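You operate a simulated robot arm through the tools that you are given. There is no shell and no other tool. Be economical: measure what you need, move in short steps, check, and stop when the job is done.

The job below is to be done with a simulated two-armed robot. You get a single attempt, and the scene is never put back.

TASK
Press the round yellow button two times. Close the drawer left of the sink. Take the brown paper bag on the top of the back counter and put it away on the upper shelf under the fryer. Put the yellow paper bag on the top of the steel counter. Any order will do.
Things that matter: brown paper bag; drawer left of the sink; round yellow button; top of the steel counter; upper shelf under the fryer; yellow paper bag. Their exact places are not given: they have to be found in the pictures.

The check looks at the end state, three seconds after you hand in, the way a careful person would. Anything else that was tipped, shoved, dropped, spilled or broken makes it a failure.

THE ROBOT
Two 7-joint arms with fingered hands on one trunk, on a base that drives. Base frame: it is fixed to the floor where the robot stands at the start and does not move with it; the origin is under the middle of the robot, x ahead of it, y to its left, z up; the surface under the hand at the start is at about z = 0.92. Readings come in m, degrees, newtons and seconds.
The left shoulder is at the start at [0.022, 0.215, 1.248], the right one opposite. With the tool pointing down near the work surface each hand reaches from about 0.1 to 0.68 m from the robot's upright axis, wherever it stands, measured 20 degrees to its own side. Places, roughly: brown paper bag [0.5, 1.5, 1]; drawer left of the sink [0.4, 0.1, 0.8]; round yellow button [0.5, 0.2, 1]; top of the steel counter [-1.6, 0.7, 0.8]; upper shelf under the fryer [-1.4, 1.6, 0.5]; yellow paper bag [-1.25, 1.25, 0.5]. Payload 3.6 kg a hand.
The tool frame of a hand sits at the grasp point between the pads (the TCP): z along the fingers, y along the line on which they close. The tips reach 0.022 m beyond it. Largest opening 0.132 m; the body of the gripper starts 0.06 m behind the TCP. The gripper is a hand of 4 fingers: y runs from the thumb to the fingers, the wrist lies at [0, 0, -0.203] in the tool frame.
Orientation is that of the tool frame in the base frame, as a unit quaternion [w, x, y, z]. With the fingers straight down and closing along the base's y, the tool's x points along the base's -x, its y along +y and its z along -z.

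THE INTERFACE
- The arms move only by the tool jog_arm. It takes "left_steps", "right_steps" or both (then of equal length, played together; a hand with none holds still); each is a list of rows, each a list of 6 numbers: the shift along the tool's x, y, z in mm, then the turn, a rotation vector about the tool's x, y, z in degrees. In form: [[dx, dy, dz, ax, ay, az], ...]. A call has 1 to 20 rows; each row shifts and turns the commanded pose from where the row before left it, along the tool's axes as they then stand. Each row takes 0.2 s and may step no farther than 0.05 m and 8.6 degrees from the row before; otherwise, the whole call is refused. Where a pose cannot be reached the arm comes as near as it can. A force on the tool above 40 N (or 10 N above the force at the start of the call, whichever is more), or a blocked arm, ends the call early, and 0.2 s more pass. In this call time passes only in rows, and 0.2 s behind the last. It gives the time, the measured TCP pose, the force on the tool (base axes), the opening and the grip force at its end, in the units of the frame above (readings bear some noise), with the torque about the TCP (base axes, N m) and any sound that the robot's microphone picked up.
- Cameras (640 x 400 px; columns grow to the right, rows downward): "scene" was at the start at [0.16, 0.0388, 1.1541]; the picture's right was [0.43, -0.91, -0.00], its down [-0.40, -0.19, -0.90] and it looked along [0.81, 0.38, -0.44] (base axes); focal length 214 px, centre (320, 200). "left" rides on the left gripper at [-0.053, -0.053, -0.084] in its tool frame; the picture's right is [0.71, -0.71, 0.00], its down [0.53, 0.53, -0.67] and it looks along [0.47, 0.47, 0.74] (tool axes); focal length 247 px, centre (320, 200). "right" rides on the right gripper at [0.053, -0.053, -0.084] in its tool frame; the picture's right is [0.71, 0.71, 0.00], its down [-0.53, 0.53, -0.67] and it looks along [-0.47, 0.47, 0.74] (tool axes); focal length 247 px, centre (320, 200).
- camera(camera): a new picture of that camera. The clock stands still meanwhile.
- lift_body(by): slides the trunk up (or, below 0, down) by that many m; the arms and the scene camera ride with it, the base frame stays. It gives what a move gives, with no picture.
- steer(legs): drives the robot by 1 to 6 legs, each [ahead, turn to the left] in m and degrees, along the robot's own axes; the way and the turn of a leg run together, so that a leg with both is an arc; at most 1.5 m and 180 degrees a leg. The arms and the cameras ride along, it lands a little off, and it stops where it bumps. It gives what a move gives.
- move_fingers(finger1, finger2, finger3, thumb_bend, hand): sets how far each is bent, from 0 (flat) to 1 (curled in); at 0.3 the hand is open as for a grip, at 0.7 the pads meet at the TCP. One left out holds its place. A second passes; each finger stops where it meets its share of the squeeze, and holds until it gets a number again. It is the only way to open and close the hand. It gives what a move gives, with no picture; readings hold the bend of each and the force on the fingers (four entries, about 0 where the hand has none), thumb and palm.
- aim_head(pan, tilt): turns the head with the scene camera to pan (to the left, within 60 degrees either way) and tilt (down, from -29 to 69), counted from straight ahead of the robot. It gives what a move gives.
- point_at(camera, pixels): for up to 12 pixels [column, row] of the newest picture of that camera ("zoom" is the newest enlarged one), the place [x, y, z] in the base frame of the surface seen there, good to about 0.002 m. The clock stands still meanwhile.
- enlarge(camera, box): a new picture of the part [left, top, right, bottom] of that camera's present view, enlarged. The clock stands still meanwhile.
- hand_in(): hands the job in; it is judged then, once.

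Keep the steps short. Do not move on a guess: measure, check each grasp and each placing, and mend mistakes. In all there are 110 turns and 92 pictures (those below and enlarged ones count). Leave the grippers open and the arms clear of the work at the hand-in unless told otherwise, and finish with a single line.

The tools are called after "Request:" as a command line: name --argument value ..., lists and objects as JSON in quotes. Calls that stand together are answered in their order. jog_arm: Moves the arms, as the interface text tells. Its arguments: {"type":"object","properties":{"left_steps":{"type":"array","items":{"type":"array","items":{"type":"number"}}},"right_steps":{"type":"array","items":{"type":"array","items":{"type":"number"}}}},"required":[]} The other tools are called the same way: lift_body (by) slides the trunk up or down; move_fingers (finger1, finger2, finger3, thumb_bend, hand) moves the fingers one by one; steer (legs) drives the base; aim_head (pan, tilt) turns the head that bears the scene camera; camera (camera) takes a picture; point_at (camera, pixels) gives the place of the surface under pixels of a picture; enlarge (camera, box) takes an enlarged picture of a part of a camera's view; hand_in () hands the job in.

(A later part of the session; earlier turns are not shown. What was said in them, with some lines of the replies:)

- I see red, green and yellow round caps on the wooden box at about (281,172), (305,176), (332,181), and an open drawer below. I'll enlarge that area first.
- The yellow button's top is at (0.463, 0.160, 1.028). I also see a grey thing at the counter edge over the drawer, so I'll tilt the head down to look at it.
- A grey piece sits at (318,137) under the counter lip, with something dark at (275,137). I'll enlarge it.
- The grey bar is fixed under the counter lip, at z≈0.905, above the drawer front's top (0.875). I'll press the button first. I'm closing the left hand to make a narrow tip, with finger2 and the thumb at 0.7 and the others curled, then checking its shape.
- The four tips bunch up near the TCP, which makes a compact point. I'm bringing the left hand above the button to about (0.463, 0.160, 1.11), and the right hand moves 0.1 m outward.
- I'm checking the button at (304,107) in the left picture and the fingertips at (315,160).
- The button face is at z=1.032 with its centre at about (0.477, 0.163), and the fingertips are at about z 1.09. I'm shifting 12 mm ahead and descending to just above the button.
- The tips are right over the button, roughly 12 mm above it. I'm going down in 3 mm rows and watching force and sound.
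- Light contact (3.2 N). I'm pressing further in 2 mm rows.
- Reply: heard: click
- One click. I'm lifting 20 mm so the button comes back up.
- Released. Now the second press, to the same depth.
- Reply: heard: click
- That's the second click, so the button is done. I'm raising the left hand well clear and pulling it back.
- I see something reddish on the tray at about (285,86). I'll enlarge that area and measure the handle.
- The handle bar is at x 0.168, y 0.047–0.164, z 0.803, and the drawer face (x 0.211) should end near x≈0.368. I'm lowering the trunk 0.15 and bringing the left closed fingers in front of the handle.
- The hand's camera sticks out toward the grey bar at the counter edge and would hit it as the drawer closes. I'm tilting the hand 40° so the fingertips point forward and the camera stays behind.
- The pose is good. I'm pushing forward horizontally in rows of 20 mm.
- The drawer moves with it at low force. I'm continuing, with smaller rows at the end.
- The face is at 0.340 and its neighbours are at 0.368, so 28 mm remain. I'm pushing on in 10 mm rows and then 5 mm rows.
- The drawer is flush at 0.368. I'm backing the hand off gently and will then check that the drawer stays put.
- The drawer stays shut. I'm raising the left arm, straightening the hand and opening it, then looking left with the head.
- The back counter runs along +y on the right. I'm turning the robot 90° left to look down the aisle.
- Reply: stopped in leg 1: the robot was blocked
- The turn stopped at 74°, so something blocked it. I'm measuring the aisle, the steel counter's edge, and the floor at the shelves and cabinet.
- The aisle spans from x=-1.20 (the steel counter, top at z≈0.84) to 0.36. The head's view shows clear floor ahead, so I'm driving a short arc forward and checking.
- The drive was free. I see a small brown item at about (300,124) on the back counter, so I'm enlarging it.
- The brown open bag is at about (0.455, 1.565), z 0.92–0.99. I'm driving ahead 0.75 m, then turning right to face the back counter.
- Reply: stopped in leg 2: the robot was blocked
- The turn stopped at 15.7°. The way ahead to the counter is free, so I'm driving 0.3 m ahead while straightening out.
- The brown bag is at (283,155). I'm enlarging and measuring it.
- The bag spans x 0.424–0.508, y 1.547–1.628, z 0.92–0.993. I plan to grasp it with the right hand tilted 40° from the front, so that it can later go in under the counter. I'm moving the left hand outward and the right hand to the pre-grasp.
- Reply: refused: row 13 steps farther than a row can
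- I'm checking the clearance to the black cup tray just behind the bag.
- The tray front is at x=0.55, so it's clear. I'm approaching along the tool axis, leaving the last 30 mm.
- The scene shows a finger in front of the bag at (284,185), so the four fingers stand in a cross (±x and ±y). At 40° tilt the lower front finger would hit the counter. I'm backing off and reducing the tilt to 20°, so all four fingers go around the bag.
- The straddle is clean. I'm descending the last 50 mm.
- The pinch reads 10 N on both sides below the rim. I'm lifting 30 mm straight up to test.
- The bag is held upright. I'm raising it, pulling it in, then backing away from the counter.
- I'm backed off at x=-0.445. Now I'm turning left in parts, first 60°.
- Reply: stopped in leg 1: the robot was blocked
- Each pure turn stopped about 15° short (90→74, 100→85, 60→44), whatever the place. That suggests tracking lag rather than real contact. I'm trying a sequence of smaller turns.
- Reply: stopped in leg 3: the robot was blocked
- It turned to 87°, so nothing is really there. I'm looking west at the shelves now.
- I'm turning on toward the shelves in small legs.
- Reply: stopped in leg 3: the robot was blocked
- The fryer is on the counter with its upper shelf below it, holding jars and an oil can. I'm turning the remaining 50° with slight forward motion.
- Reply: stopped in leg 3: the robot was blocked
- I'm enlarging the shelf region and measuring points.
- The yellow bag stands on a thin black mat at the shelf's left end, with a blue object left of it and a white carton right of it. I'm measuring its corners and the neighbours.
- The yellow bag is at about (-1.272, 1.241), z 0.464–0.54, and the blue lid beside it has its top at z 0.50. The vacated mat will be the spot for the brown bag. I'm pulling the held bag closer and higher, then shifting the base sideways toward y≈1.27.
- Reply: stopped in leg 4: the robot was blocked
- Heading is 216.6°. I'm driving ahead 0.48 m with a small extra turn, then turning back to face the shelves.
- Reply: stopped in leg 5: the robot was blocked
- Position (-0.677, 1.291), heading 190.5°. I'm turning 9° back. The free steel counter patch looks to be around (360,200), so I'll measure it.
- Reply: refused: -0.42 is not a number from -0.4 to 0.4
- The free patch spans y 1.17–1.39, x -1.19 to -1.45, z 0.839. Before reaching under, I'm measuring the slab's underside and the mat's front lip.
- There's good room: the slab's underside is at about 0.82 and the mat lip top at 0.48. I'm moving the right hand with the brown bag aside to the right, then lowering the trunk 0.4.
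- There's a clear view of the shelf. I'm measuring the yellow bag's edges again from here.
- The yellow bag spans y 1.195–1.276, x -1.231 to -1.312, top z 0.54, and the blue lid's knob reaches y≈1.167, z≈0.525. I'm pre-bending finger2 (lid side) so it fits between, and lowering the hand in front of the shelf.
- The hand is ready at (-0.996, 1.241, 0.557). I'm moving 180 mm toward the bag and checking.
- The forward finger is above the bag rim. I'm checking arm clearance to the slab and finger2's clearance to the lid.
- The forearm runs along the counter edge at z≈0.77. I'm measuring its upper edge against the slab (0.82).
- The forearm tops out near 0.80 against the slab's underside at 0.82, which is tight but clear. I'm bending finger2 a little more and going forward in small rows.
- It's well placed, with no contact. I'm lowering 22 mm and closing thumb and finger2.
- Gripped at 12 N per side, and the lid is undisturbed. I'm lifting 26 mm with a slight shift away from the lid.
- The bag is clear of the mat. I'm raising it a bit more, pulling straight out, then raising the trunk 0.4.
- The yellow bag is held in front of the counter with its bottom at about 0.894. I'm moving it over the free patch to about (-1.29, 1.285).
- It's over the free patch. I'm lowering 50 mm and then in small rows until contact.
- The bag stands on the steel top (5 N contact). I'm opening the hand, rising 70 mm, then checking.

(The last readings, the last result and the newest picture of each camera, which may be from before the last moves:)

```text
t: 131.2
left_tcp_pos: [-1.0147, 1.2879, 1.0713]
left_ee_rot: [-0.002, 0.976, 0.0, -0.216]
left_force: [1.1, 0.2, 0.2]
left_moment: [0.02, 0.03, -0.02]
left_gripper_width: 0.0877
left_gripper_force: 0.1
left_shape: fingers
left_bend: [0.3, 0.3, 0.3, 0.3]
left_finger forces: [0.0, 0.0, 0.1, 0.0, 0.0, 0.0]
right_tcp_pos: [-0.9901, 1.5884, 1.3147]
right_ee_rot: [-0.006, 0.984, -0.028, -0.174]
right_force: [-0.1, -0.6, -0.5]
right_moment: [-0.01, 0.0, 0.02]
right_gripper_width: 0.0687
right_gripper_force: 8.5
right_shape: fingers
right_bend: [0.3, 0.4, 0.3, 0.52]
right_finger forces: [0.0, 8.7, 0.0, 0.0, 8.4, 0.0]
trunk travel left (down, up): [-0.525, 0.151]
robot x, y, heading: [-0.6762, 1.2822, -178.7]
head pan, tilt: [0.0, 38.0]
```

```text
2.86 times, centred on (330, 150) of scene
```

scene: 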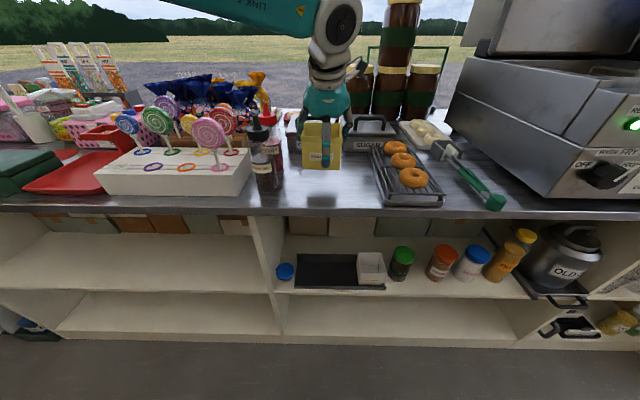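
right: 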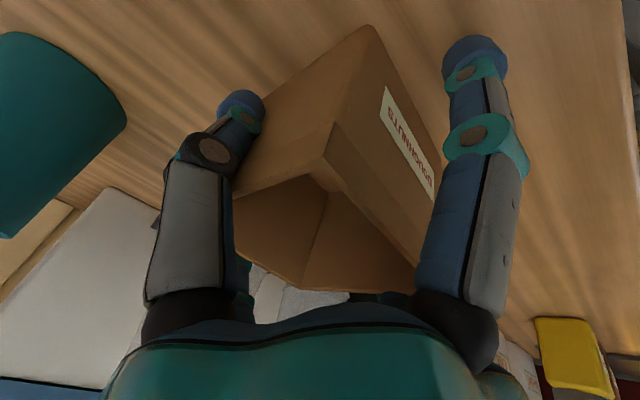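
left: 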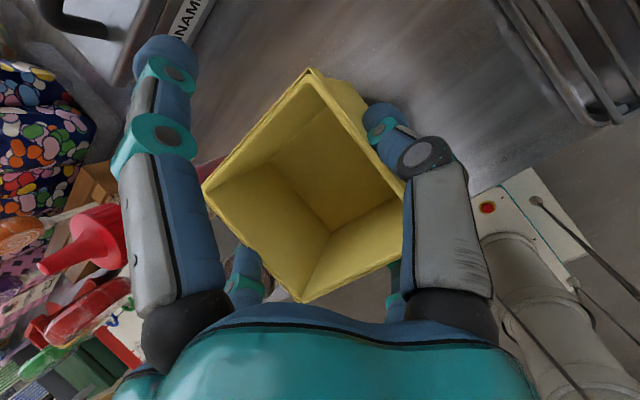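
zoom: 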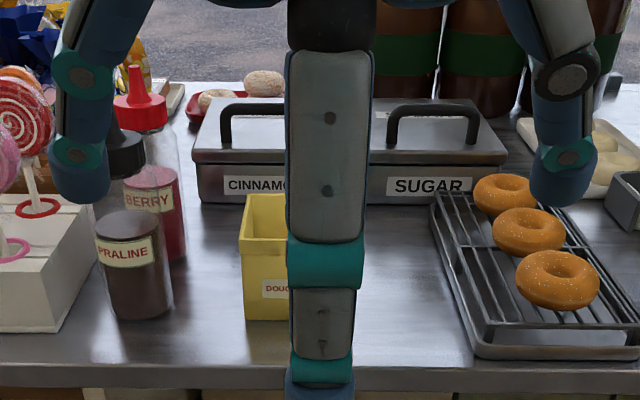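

The yellow bag stands upright on the steel top. Now I'm moving the left hand aside and up, and bringing the right hand with the brown bag to y≈1.294 with the yaw straightened.

Request:
jog_arm --left_steps '[[0, 45, 0, 0, 0, 0], [0, 45, 0, 0, 0, 0], [0, 45, 0, 0, 0, 0], [0, 45, 0, 0, 0, 0], [0, 45, 0, 0, 0, 0], [0, 45, 0, 0, 0, 0], [0, 45, 0, 0, 0, 0], [-19, 0, -40.8, 0, 0, 0], [-19, 0, -40.8, 0, 0, 0], [-19, 0, -40.8, 0, 0, 0], [0, 0, 0, 0, 0, 0], [0, 0, 0, 0, 0, 0], [0, 0, 0, 0, 0, 0], [0, 0, 0, 0, 0, 0]]' --right_steps '[[0, 0, 0, 0, 0, 0], [0, 0, 0, 0, 0, 0], [0, 0, 0, 0, 0, 0], [0, 0, 0, 0, 0, 0], [0, 0, 0, 0, 0, 0], [0, 0, 0, -1.1, 0, -3.0], [0, 42, 0, 0, 0, 0], [0, 42, 0, 0, 0, 0], [0, 42, 0, 0, 0, 0], [0, 42, 0, 0, 0, 0], [0, 42, 0, 0, 0, 0], [0, 42, 0, 0, 0, 0], [0, 42, 0, 0, 0, 0], [0, 0, 0, 0, 0, 0]]'

Request:
lift_body --by -0.4

```text
t: 134.2
left_tcp_pos: [-1.0307, 0.9572, 1.2088]
left_ee_rot: [-0.001, 0.976, 0.0, -0.216]
left_force: [-0.1, 1.2, 0.0]
left_moment: [0.0, -0.01, -0.02]
left_gripper_width: 0.0878
left_gripper_force: 0.0
left_shape: fingers
left_bend: [0.3, 0.3, 0.3, 0.3]
left_finger forces: [0.0, 0.1, 0.0, 0.0, 0.0, 0.0]
left hand out of reach, approached as far as the arm can: row 4, 5
right_tcp_pos: [-0.9928, 1.2953, 1.314]
right_ee_rot: [-0.001, 0.985, -0.001, -0.175]
right_force: [-0.5, -0.3, 0.1]
right_moment: [0.0, -0.01, -0.03]
right_gripper_width: 0.0684
right_gripper_force: 8.3
right_shape: fingers
right_bend: [0.3, 0.4, 0.3, 0.52]
right_finger forces: [0.1, 8.5, 0.0, 0.0, 8.1, 0.0]
trunk travel left (down, up): [-0.525, 0.151]
robot x, y, heading: [-0.6779, 1.2859, -178.9]
head pan, tilt: [0.0, 38.0]
```

```text
t: 138.0
left_tcp_pos: [-1.0312, 0.9563, 0.8082]
left_ee_rot: [-0.002, 0.976, 0.0, -0.216]
left_force: [0.4, 0.3, 0.3]
left_moment: [0.02, 0.03, 0.0]
left_gripper_width: 0.0877
left_gripper_force: 0.1
left_shape: fingers
left_bend: [0.3, 0.3, 0.3, 0.3]
left_finger forces: [0.0, 0.0, 0.1, 0.0, 0.0, 0.0]
right_tcp_pos: [-0.9927, 1.2955, 0.9144]
right_ee_rot: [-0.001, 0.985, 0.0, -0.175]
right_force: [-0.7, 0.1, -0.2]
right_moment: [0.02, 0.04, 0.03]
right_gripper_width: 0.0688
right_gripper_force: 8.5
right_shape: fingers
right_bend: [0.3, 0.4, 0.3, 0.52]
right_finger forces: [0.1, 8.5, 0.0, 0.1, 8.1, 0.0]
trunk travel left (down, up): [-0.125, 0.551]
robot x, y, heading: [-0.6747, 1.2857, -178.6]
head pan, tilt: [0.0, 38.0]
```

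I'm lowering the brown bag to TCP z≈0.545 in front of the shelf.

Request:
jog_arm --right_steps '[[14.4, 0, 39.5, 0, 0, 0], [14.4, 0, 39.5, 0, 0, 0], [14.4, 0, 39.5, 0, 0, 0], [14.4, 0, 39.5, 0, 0, 0], [14.4, 0, 39.5, 0, 0, 0], [14.4, 0, 39.5, 0, 0, 0], [14.4, 0, 39.5, 0, 0, 0], [14.4, 0, 39.5, 0, 0, 0], [11.3, 0, 31, 0, 0, 0], [0, 0, 0, 0, 0, 0]]'

Request:
aim_head --pan 0 --tilt 27

Request:
camera --camera "scene"

```text
t: 140.2
left_tcp_pos: [-1.0315, 0.9558, 0.8087]
left_ee_rot: [-0.002, 0.976, -0.001, -0.216]
left_force: [-0.8, 1.3, -0.4]
left_moment: [-0.03, 0.02, -0.03]
left_gripper_width: 0.0878
left_gripper_force: 0.1
left_shape: fingers
left_bend: [0.3, 0.3, 0.3, 0.3]
left_finger forces: [0.0, 0.1, 0.1, 0.0, 0.0, 0.0]
right_tcp_pos: [-0.9928, 1.2951, 0.545]
right_ee_rot: [-0.001, 0.985, 0.0, -0.173]
right_force: [0.6, 0.3, -1.1]
right_moment: [0.03, -0.02, -0.04]
right_gripper_width: 0.0686
right_gripper_force: 8.2
right_shape: fingers
right_bend: [0.3, 0.4, 0.3, 0.52]
right_finger forces: [0.0, 8.3, 0.0, 0.0, 8.1, 0.0]
trunk travel left (down, up): [-0.125, 0.551]
robot x, y, heading: [-0.677, 1.2852, -178.6]
head pan, tilt: [0.0, 38.0]
```

```text
t: 140.9
left_tcp_pos: [-1.0327, 0.9565, 0.8091]
left_ee_rot: [-0.002, 0.977, 0.0, -0.215]
left_force: [0.8, 0.1, 0.2]
left_moment: [0.03, -0.01, 0.02]
left_gripper_width: 0.0875
left_gripper_force: 0.1
left_shape: fingers
left_bend: [0.3, 0.3, 0.3, 0.3]
left_finger forces: [0.0, 0.1, 0.0, 0.1, 0.0, 0.1]
right_tcp_pos: [-0.9935, 1.2945, 0.5472]
right_ee_rot: [-0.001, 0.985, 0.0, -0.174]
right_force: [-0.7, -0.1, -0.1]
right_moment: [0.0, 0.0, 0.0]
right_gripper_width: 0.069
right_gripper_force: 8.2
right_shape: fingers
right_bend: [0.3, 0.4, 0.3, 0.52]
right_finger forces: [0.0, 8.2, 0.0, 0.0, 8.0, 0.1]
trunk travel left (down, up): [-0.125, 0.551]
robot x, y, heading: [-0.6747, 1.2851, -178.9]
head pan, tilt: [0.0, 27.0]
```

```text
23 pictures are left
```

scene: 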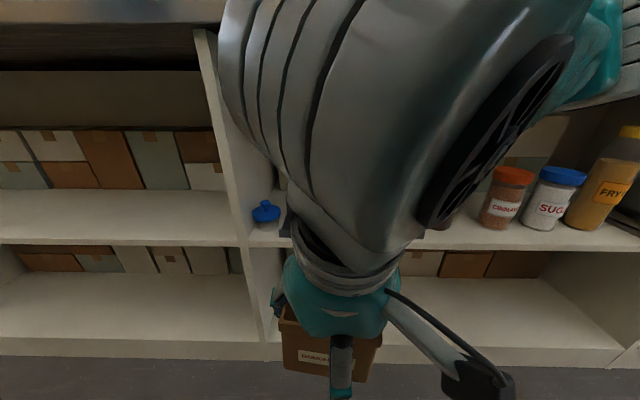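

Bag bottom is at about 0.496, above the lip (0.48). I'm moving in 200 mm and checking.

Request:
jog_arm --right_steps '[[-37.6, 0, 13.7, 0, 0, 0], [-37.6, 0, 13.7, 0, 0, 0], [-37.6, 0, 13.7, 0, 0, 0], [-37.6, 0, 13.7, 0, 0, 0], [-37.6, 0, 13.7, 0, 0, 0], [0, 0, 0, 0, 0, 0]]'

Request:
camera --camera "scene"

```text
t: 142.3
left_tcp_pos: [-1.0329, 0.9564, 0.8079]
left_ee_rot: [-0.001, 0.977, 0.0, -0.215]
left_force: [-1.0, -0.4, 1.0]
left_moment: [-0.02, 0.01, 0.0]
left_gripper_width: 0.0878
left_gripper_force: 0.0
left_shape: fingers
left_bend: [0.3, 0.3, 0.3, 0.3]
left_finger forces: [0.0, 0.0, 0.0, 0.0, 0.1, 0.0]
right_tcp_pos: [-1.1939, 1.2951, 0.5446]
right_ee_rot: [0.0, 0.985, -0.001, -0.174]
right_force: [-0.2, -1.3, 0.1]
right_moment: [0.03, 0.01, 0.0]
right_gripper_width: 0.0683
right_gripper_force: 7.6
right_shape: fingers
right_bend: [0.3, 0.4, 0.3, 0.52]
right_finger forces: [0.1, 7.7, 0.0, 0.0, 7.4, 0.0]
trunk travel left (down, up): [-0.125, 0.551]
robot x, y, heading: [-0.6781, 1.2875, -178.5]
head pan, tilt: [0.0, 27.0]
```

```text
22 pictures are left
```

scene: 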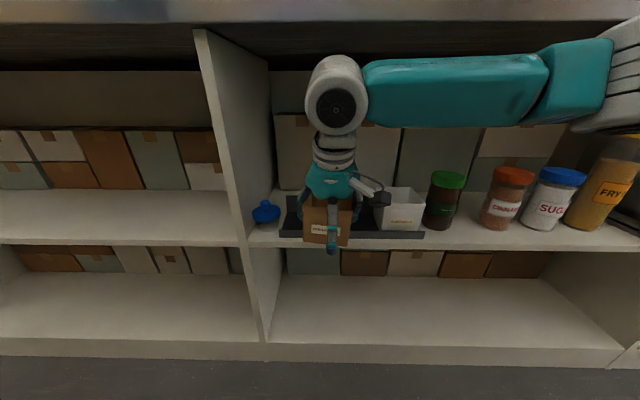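

Clear so far. I'm checking the wrist camera's clearance to the white carton before the last 76 mm.

Request:
point_at --camera "scene" --pixels '[[382, 196], [390, 198], [382, 205], [370, 190], [395, 195], [305, 212], [350, 210], [328, 228], [328, 240], [322, 200]]'

Request:
enlarge --camera "scene" --box '[240, 150, 460, 270]'

```text
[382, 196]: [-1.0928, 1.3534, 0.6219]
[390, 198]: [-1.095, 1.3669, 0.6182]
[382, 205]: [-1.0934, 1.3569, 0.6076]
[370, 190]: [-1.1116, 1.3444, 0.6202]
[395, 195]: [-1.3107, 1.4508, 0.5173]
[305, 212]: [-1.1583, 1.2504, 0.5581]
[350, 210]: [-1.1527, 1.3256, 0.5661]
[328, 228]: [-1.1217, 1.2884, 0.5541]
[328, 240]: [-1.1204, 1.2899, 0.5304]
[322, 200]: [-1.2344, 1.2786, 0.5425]
```

```text
2.91 times, centred on (350, 210) of scene
```

zoom: 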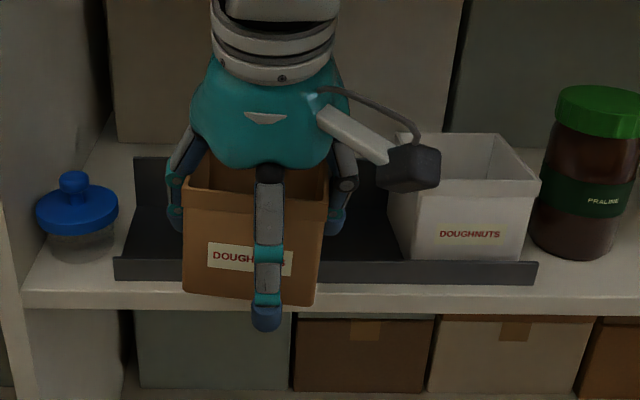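

The camera stays above and in front of the carton. I'm moving the last 72 mm in.

Request:
jog_arm --right_steps '[[-22.6, 0, 8.2, 0, 0, 0], [-22.6, 0, 8.2, 0, 0, 0], [-22.5, 0, 8.2, 0, 0, 0], [0, 0, 0, 0, 0, 0]]'

Request:
enlarge --camera "scene" --box '[240, 150, 460, 270]'

Request:
point_at --camera "zoom" --pixels '[[205, 190], [310, 190], [205, 230], [220, 160], [150, 180], [150, 270], [345, 265]]'

```text
t: 143.3
left_tcp_pos: [-1.0317, 0.9551, 0.8081]
left_ee_rot: [-0.003, 0.977, -0.001, -0.215]
left_force: [-0.4, -0.2, 0.5]
left_moment: [-0.01, 0.01, 0.01]
left_gripper_width: 0.0876
left_gripper_force: 0.0
left_shape: fingers
left_bend: [0.3, 0.3, 0.3, 0.3]
left_finger forces: [0.0, 0.0, 0.0, 0.0, 0.1, 0.0]
right_tcp_pos: [-1.2667, 1.2947, 0.5451]
right_ee_rot: [-0.001, 0.985, 0.0, -0.174]
right_force: [-0.5, -0.1, -0.6]
right_moment: [-0.04, -0.01, -0.01]
right_gripper_width: 0.0686
right_gripper_force: 7.5
right_shape: fingers
right_bend: [0.3, 0.4, 0.3, 0.52]
right_finger forces: [0.1, 7.6, 0.1, 0.0, 7.5, 0.0]
trunk travel left (down, up): [-0.125, 0.551]
robot x, y, heading: [-0.6752, 1.2858, -178.7]
head pan, tilt: [0.0, 27.0]
```

```text
2.91 times, centred on (350, 210) of scene
```

zoom: 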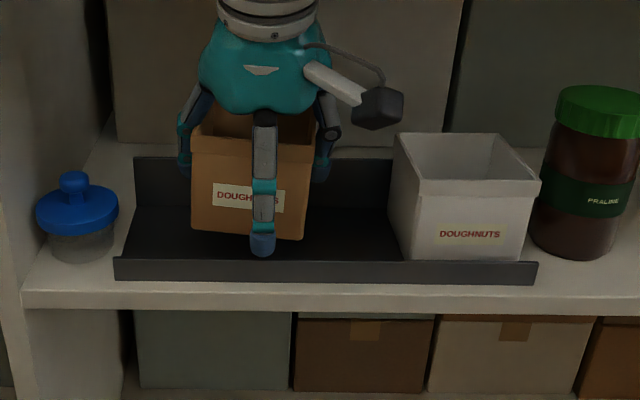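

```text
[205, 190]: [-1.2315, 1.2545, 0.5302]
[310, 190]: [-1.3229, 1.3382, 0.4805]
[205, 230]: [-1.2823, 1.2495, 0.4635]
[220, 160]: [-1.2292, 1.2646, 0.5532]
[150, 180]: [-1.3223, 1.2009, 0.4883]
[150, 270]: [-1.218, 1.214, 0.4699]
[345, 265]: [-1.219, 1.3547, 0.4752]
```

The front face is at x=-1.231, inside the mat's lip as intended. I'm lowering to contact.

Request:
jog_arm --right_steps '[[4.1, 0, 11.3, 0, 0, 0], [3.4, 0, 9.4, 0, 0, 0], [1.7, 0, 4.7, 0, 0, 0], [1, 0, 2.8, 0, 0, 0], [0.7, 0, 1.9, 0, 0, 0], [0, 0, 0, 0, 0, 0]]'

Request:
enlarge --camera "scene" --box '[240, 150, 460, 270]'

```text
t: 144.7
left_tcp_pos: [-1.0323, 0.955, 0.8078]
left_ee_rot: [-0.002, 0.976, -0.001, -0.216]
left_force: [-0.3, 0.1, -0.3]
left_moment: [0.0, 0.03, 0.0]
left_gripper_width: 0.0876
left_gripper_force: 0.0
left_shape: fingers
left_bend: [0.3, 0.3, 0.3, 0.3]
left_finger forces: [0.0, 0.1, 0.0, 0.0, 0.0, 0.1]
right_tcp_pos: [-1.2656, 1.2945, 0.5156]
right_ee_rot: [0.0, 0.985, 0.0, -0.175]
right_force: [-0.7, -0.7, 4.9]
right_moment: [0.19, 0.03, 0.02]
right_gripper_width: 0.0686
right_gripper_force: 9.0
right_shape: fingers
right_bend: [0.3, 0.4, 0.3, 0.52]
right_finger forces: [0.0, 9.5, 0.0, 0.1, 8.0, 0.0]
trunk travel left (down, up): [-0.125, 0.551]
robot x, y, heading: [-0.675, 1.2856, -178.8]
head pan, tilt: [0.0, 27.0]
```

```text
2.91 times, centred on (350, 210) of scene
```

zoom: 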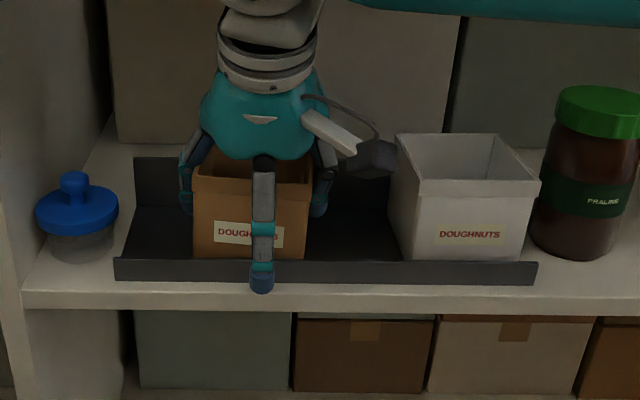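

It's seated (4.9 N). I'm opening the hand and looking before I withdraw.

Request:
move_fingers --hand "right" --finger2 0.3 --thumb_bend 0.3

Request:
jog_arm --right_steps '[[-3.4, 0, -9.4, 0, 0, 0], [-3.4, 0, -9.4, 0, 0, 0], [-3.4, 0, -9.4, 0, 0, 0], [-2.4, 0, -6.6, 0, 0, 0], [0, 0, 0, 0, 0, 0]]'

Request:
enlarge --camera "scene" --box '[240, 150, 460, 270]'

Request:
camera --camera "right"

```text
t: 145.7
left_tcp_pos: [-1.0326, 0.9559, 0.8079]
left_ee_rot: [-0.001, 0.976, 0.0, -0.216]
left_force: [1.1, -0.2, 0.8]
left_moment: [-0.01, -0.01, -0.01]
left_gripper_width: 0.0878
left_gripper_force: 0.1
left_shape: fingers
left_bend: [0.3, 0.3, 0.3, 0.3]
left_finger forces: [0.0, 0.0, 0.1, 0.0, 0.0, 0.0]
right_tcp_pos: [-1.2653, 1.293, 0.5134]
right_ee_rot: [0.0, 0.985, 0.0, -0.174]
right_force: [0.0, -1.0, -0.4]
right_moment: [0.02, -0.01, -0.03]
right_gripper_width: 0.0875
right_gripper_force: 0.0
right_shape: fingers
right_bend: [0.3, 0.3, 0.3, 0.3]
right_finger forces: [0.0, 0.0, 0.0, 0.0, 0.0, 0.0]
trunk travel left (down, up): [-0.125, 0.551]
robot x, y, heading: [-0.6799, 1.2818, -178.7]
head pan, tilt: [0.0, 27.0]
```

```text
t: 146.9
left_tcp_pos: [-1.0329, 0.9551, 0.8084]
left_ee_rot: [-0.002, 0.976, -0.001, -0.216]
left_force: [0.7, 0.0, -0.4]
left_moment: [0.02, 0.02, -0.01]
left_gripper_width: 0.0878
left_gripper_force: 0.1
left_shape: fingers
left_bend: [0.3, 0.3, 0.3, 0.3]
left_finger forces: [0.1, 0.1, 0.0, 0.0, 0.0, 0.1]
right_tcp_pos: [-1.2634, 1.2944, 0.5503]
right_ee_rot: [0.0, 0.985, 0.0, -0.174]
right_force: [0.2, -0.8, -0.6]
right_moment: [-0.01, -0.01, 0.02]
right_gripper_width: 0.0873
right_gripper_force: 0.0
right_shape: fingers
right_bend: [0.3, 0.3, 0.3, 0.3]
right_finger forces: [0.0, 0.0, 0.0, 0.0, 0.0, 0.0]
trunk travel left (down, up): [-0.125, 0.551]
robot x, y, heading: [-0.6733, 1.2865, -178.7]
head pan, tilt: [0.0, 27.0]
```

```text
2.91 times, centred on (350, 210) of scene
```

zoom: 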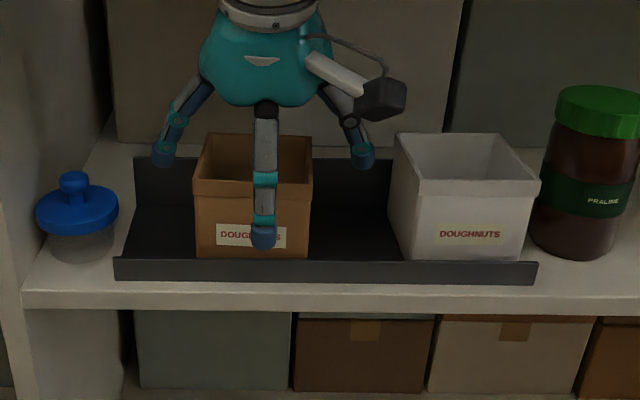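

```text
17 pictures are left
```

right: 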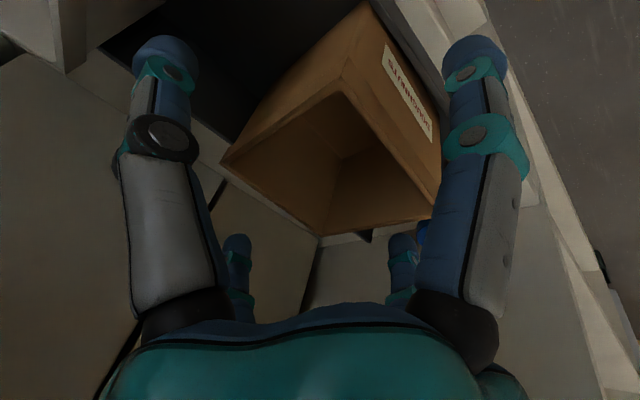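

The bag stands upright by itself. I'm checking the rear fingertip height against the rim before retracting.

Request:
point_at --camera "right" --pixels '[[237, 240], [235, 237], [403, 240], [318, 232], [250, 165], [430, 205], [345, 85]]'

```text
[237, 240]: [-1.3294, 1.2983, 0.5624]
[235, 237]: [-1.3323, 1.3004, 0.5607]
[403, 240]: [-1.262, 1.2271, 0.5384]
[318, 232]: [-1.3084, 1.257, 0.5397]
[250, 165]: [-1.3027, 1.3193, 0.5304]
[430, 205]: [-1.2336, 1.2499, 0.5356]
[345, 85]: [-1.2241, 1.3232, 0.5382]
```

The rear fingertip is at about 0.555 and the rim at 0.540. I'm rising another 5 mm and retracting straight out.

Request:
jog_arm --right_steps '[[-1.9, 0, -5.2, 0, 0, 0], [18.8, 0, -6.9, 0, 0, 0], [18.8, 0, -6.9, 0, 0, 0], [18.8, 0, -6.9, 0, 0, 0], [37.6, 0, -13.7, 0, 0, 0], [37.6, 0, -13.7, 0, 0, 0], [37.6, 0, -13.7, 0, 0, 0], [37.6, 0, -13.7, 0, 0, 0], [37.6, 0, -13.7, 0, 0, 0]]'

Request:
lift_body --by 0.4

Request:
jog_arm --right_steps '[[0, -40, 0, 0, 0, 0], [0, -40, 0, 0, 0, 0], [0, -40, 0, 0, 0, 0], [0, -40, 0, 0, 0, 0], [0, -40, 0, 0, 0, 0], [-13.7, 0, -37.6, 0, 0, 0], [-13.7, 0, -37.6, 0, 0, 0], [-13.7, 0, -37.6, 0, 0, 0]]'

Request:
steer --legs '[[-0.25, 0]]'

Request:
aim_head --pan 0 --tilt 33

Request:
camera --camera "scene"

```text
t: 148.9
left_tcp_pos: [-1.0328, 0.955, 0.8087]
left_ee_rot: [-0.002, 0.976, -0.001, -0.216]
left_force: [-0.6, 0.8, -0.2]
left_moment: [0.03, 0.01, 0.0]
left_gripper_width: 0.0877
left_gripper_force: 0.1
left_shape: fingers
left_bend: [0.3, 0.3, 0.3, 0.3]
left_finger forces: [0.0, 0.0, 0.0, 0.0, 0.0, 0.0]
right_tcp_pos: [-1.0003, 1.2938, 0.5558]
right_ee_rot: [-0.002, 0.985, -0.001, -0.175]
right_force: [0.7, 0.5, -0.2]
right_moment: [0.03, -0.01, -0.01]
right_gripper_width: 0.0876
right_gripper_force: 0.1
right_shape: fingers
right_bend: [0.3, 0.3, 0.3, 0.3]
right_finger forces: [0.1, 0.1, 0.0, 0.0, 0.0, 0.0]
trunk travel left (down, up): [-0.125, 0.551]
robot x, y, heading: [-0.6794, 1.2847, -178.7]
head pan, tilt: [0.0, 27.0]
```

```text
t: 152.8
left_tcp_pos: [-1.0337, 0.9564, 1.2083]
left_ee_rot: [-0.002, 0.976, -0.001, -0.216]
left_force: [0.5, 0.3, 0.2]
left_moment: [-0.02, -0.02, 0.03]
left_gripper_width: 0.0876
left_gripper_force: 0.1
left_shape: fingers
left_bend: [0.3, 0.3, 0.3, 0.3]
left_finger forces: [0.1, 0.1, 0.0, 0.0, 0.0, 0.0]
right_tcp_pos: [-1.0057, 1.2947, 0.9562]
right_ee_rot: [-0.001, 0.985, 0.0, -0.174]
right_force: [-0.1, -0.3, 0.0]
right_moment: [-0.01, 0.0, -0.03]
right_gripper_width: 0.088
right_gripper_force: 0.0
right_shape: fingers
right_bend: [0.3, 0.3, 0.3, 0.3]
right_finger forces: [0.0, 0.0, 0.1, 0.0, 0.0, 0.1]
trunk travel left (down, up): [-0.525, 0.151]
robot x, y, heading: [-0.6756, 1.2877, -179.2]
head pan, tilt: [0.0, 27.0]
```

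```text
t: 154.6
left_tcp_pos: [-1.0313, 0.9549, 1.2097]
left_ee_rot: [-0.002, 0.976, 0.001, -0.216]
left_force: [0.0, -1.1, -0.7]
left_moment: [0.04, 0.04, -0.03]
left_gripper_width: 0.0879
left_gripper_force: 0.1
left_shape: fingers
left_bend: [0.3, 0.3, 0.3, 0.3]
left_finger forces: [0.0, 0.0, 0.0, 0.0, 0.1, 0.0]
right_tcp_pos: [-1.0198, 1.4908, 1.0724]
right_ee_rot: [-0.002, 0.985, 0.0, -0.174]
right_force: [0.4, -0.3, -0.4]
right_moment: [0.03, -0.02, 0.02]
right_gripper_width: 0.0879
right_gripper_force: 0.0
right_shape: fingers
right_bend: [0.3, 0.3, 0.3, 0.3]
right_finger forces: [0.0, 0.0, 0.0, 0.0, 0.0, 0.0]
right hand out of reach, approached as far as the arm can: row 6, 7, 8
trunk travel left (down, up): [-0.525, 0.151]
robot x, y, heading: [-0.6772, 1.2865, -178.8]
head pan, tilt: [0.0, 27.0]
```

```text
t: 156.4
left_tcp_pos: [-0.7754, 0.9605, 1.2093]
left_ee_rot: [-0.001, 0.976, 0.003, -0.217]
left_force: [-0.6, -1.1, 0.2]
left_moment: [0.03, -0.01, -0.03]
left_gripper_width: 0.0877
left_gripper_force: 0.1
left_shape: fingers
left_bend: [0.3, 0.3, 0.3, 0.3]
left_finger forces: [0.0, 0.0, 0.0, 0.0, 0.0, 0.0]
right_tcp_pos: [-0.7686, 1.4953, 1.0729]
right_ee_rot: [0.0, 0.985, 0.003, -0.174]
right_force: [0.6, -0.1, -0.2]
right_moment: [0.01, 0.03, -0.03]
right_gripper_width: 0.088
right_gripper_force: 0.0
right_shape: fingers
right_bend: [0.3, 0.3, 0.3, 0.3]
right_finger forces: [0.0, 0.0, 0.0, 0.0, 0.0, 0.1]
trunk travel left (down, up): [-0.525, 0.151]
robot x, y, heading: [-0.421, 1.2912, -178.2]
head pan, tilt: [0.0, 27.0]
```

```text
t: 157.1
left_tcp_pos: [-0.7788, 0.9603, 1.209]
left_ee_rot: [-0.001, 0.976, 0.003, -0.216]
left_force: [0.4, 0.4, -0.1]
left_moment: [0.01, 0.01, -0.03]
left_gripper_width: 0.0877
left_gripper_force: 0.0
left_shape: fingers
left_bend: [0.3, 0.3, 0.3, 0.3]
left_finger forces: [0.1, 0.0, 0.0, 0.1, 0.1, 0.0]
right_tcp_pos: [-0.7693, 1.4949, 1.0738]
right_ee_rot: [0.0, 0.985, 0.003, -0.173]
right_force: [-0.5, -1.1, -0.3]
right_moment: [-0.01, 0.01, -0.04]
right_gripper_width: 0.0877
right_gripper_force: 0.1
right_shape: fingers
right_bend: [0.3, 0.3, 0.3, 0.3]
right_finger forces: [0.0, 0.0, 0.1, 0.0, 0.0, 0.0]
trunk travel left (down, up): [-0.525, 0.151]
robot x, y, heading: [-0.4231, 1.2907, -178.6]
head pan, tilt: [0.0, 33.0]
```

```text
16 pictures are left
```

scene: 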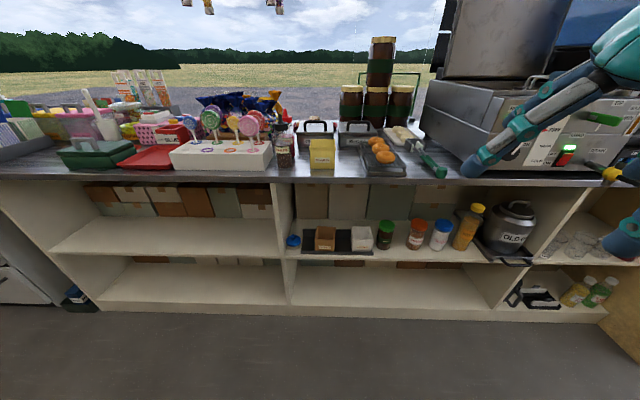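

Both bags are in place and everything nearby is undisturbed. For a last check of the drawer and back counter, I'm turning left in small legs and looking back.

Request:
steer --legs '[[0, 15], [0, 15], [0, 15], [0, 15]]'

Request:
aim_head --pan 60 --tilt 20

Request:
camera --camera "scene"

```text
t: 161.5
left_tcp_pos: [-0.3038, 0.8167, 1.2074]
left_ee_rot: [0.106, 0.842, 0.494, -0.188]
left_force: [0.0, -0.3, 0.4]
left_moment: [0.0, 0.05, -0.01]
left_gripper_width: 0.0876
left_gripper_force: 0.2
left_shape: fingers
left_bend: [0.3, 0.3, 0.3, 0.3]
left_finger forces: [0.1, 0.0, 0.1, 0.0, 0.0, 0.1]
right_tcp_pos: [-0.7684, 1.0862, 1.0741]
right_ee_rot: [0.084, 0.849, 0.5, -0.151]
right_force: [0.4, 0.1, 1.2]
right_moment: [0.05, 0.06, -0.05]
right_gripper_width: 0.0879
right_gripper_force: 0.0
right_shape: fingers
right_bend: [0.3, 0.3, 0.3, 0.3]
right_finger forces: [0.1, 0.0, 0.1, 0.0, 0.0, 0.0]
trunk travel left (down, up): [-0.525, 0.151]
robot x, y, heading: [-0.4564, 1.3074, -117.2]
head pan, tilt: [0.0, 33.0]
stopped in leg 4: the robot was blocked; the commanded pose is now the measured one
```

```text
t: 162.8
left_tcp_pos: [-0.3086, 0.8179, 1.2105]
left_ee_rot: [0.108, 0.842, 0.495, -0.187]
left_force: [0.2, 0.8, 0.5]
left_moment: [-0.01, 0.0, 0.0]
left_gripper_width: 0.0877
left_gripper_force: 0.0
left_shape: fingers
left_bend: [0.3, 0.3, 0.3, 0.3]
left_finger forces: [0.1, 0.0, 0.1, 0.1, 0.0, 0.0]
right_tcp_pos: [-0.7704, 1.0886, 1.0748]
right_ee_rot: [0.086, 0.849, 0.499, -0.15]
right_force: [0.7, -0.2, 0.3]
right_moment: [0.0, 0.0, -0.02]
right_gripper_width: 0.0879
right_gripper_force: 0.1
right_shape: fingers
right_bend: [0.3, 0.3, 0.3, 0.3]
right_finger forces: [0.0, 0.0, 0.0, 0.0, 0.0, 0.0]
trunk travel left (down, up): [-0.525, 0.151]
robot x, y, heading: [-0.4578, 1.3059, -117.6]
head pan, tilt: [60.0, 20.0]
```

```text
15 pictures are left
```

scene: 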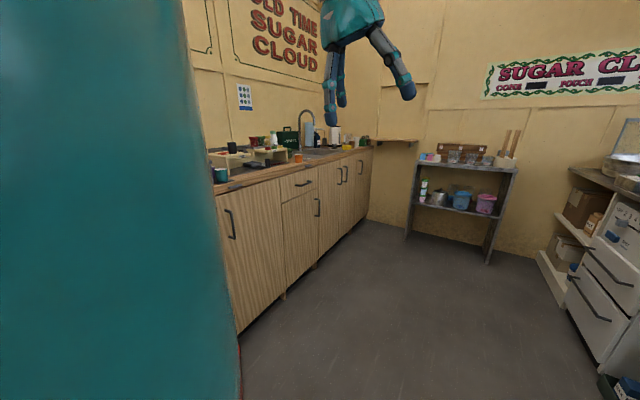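

The drawer is flush, nothing lies on the floor, and both hands are open and clear. Handing in.

Request:
hand_in

```text
The job is handed in.
```

I pressed the yellow button twice, closed the drawer left of the sink, put the brown bag on the upper shelf under the fryer (on the black tray there, where the yellow bag had stood), put the yellow bag on the steel counter, and handed in the job.
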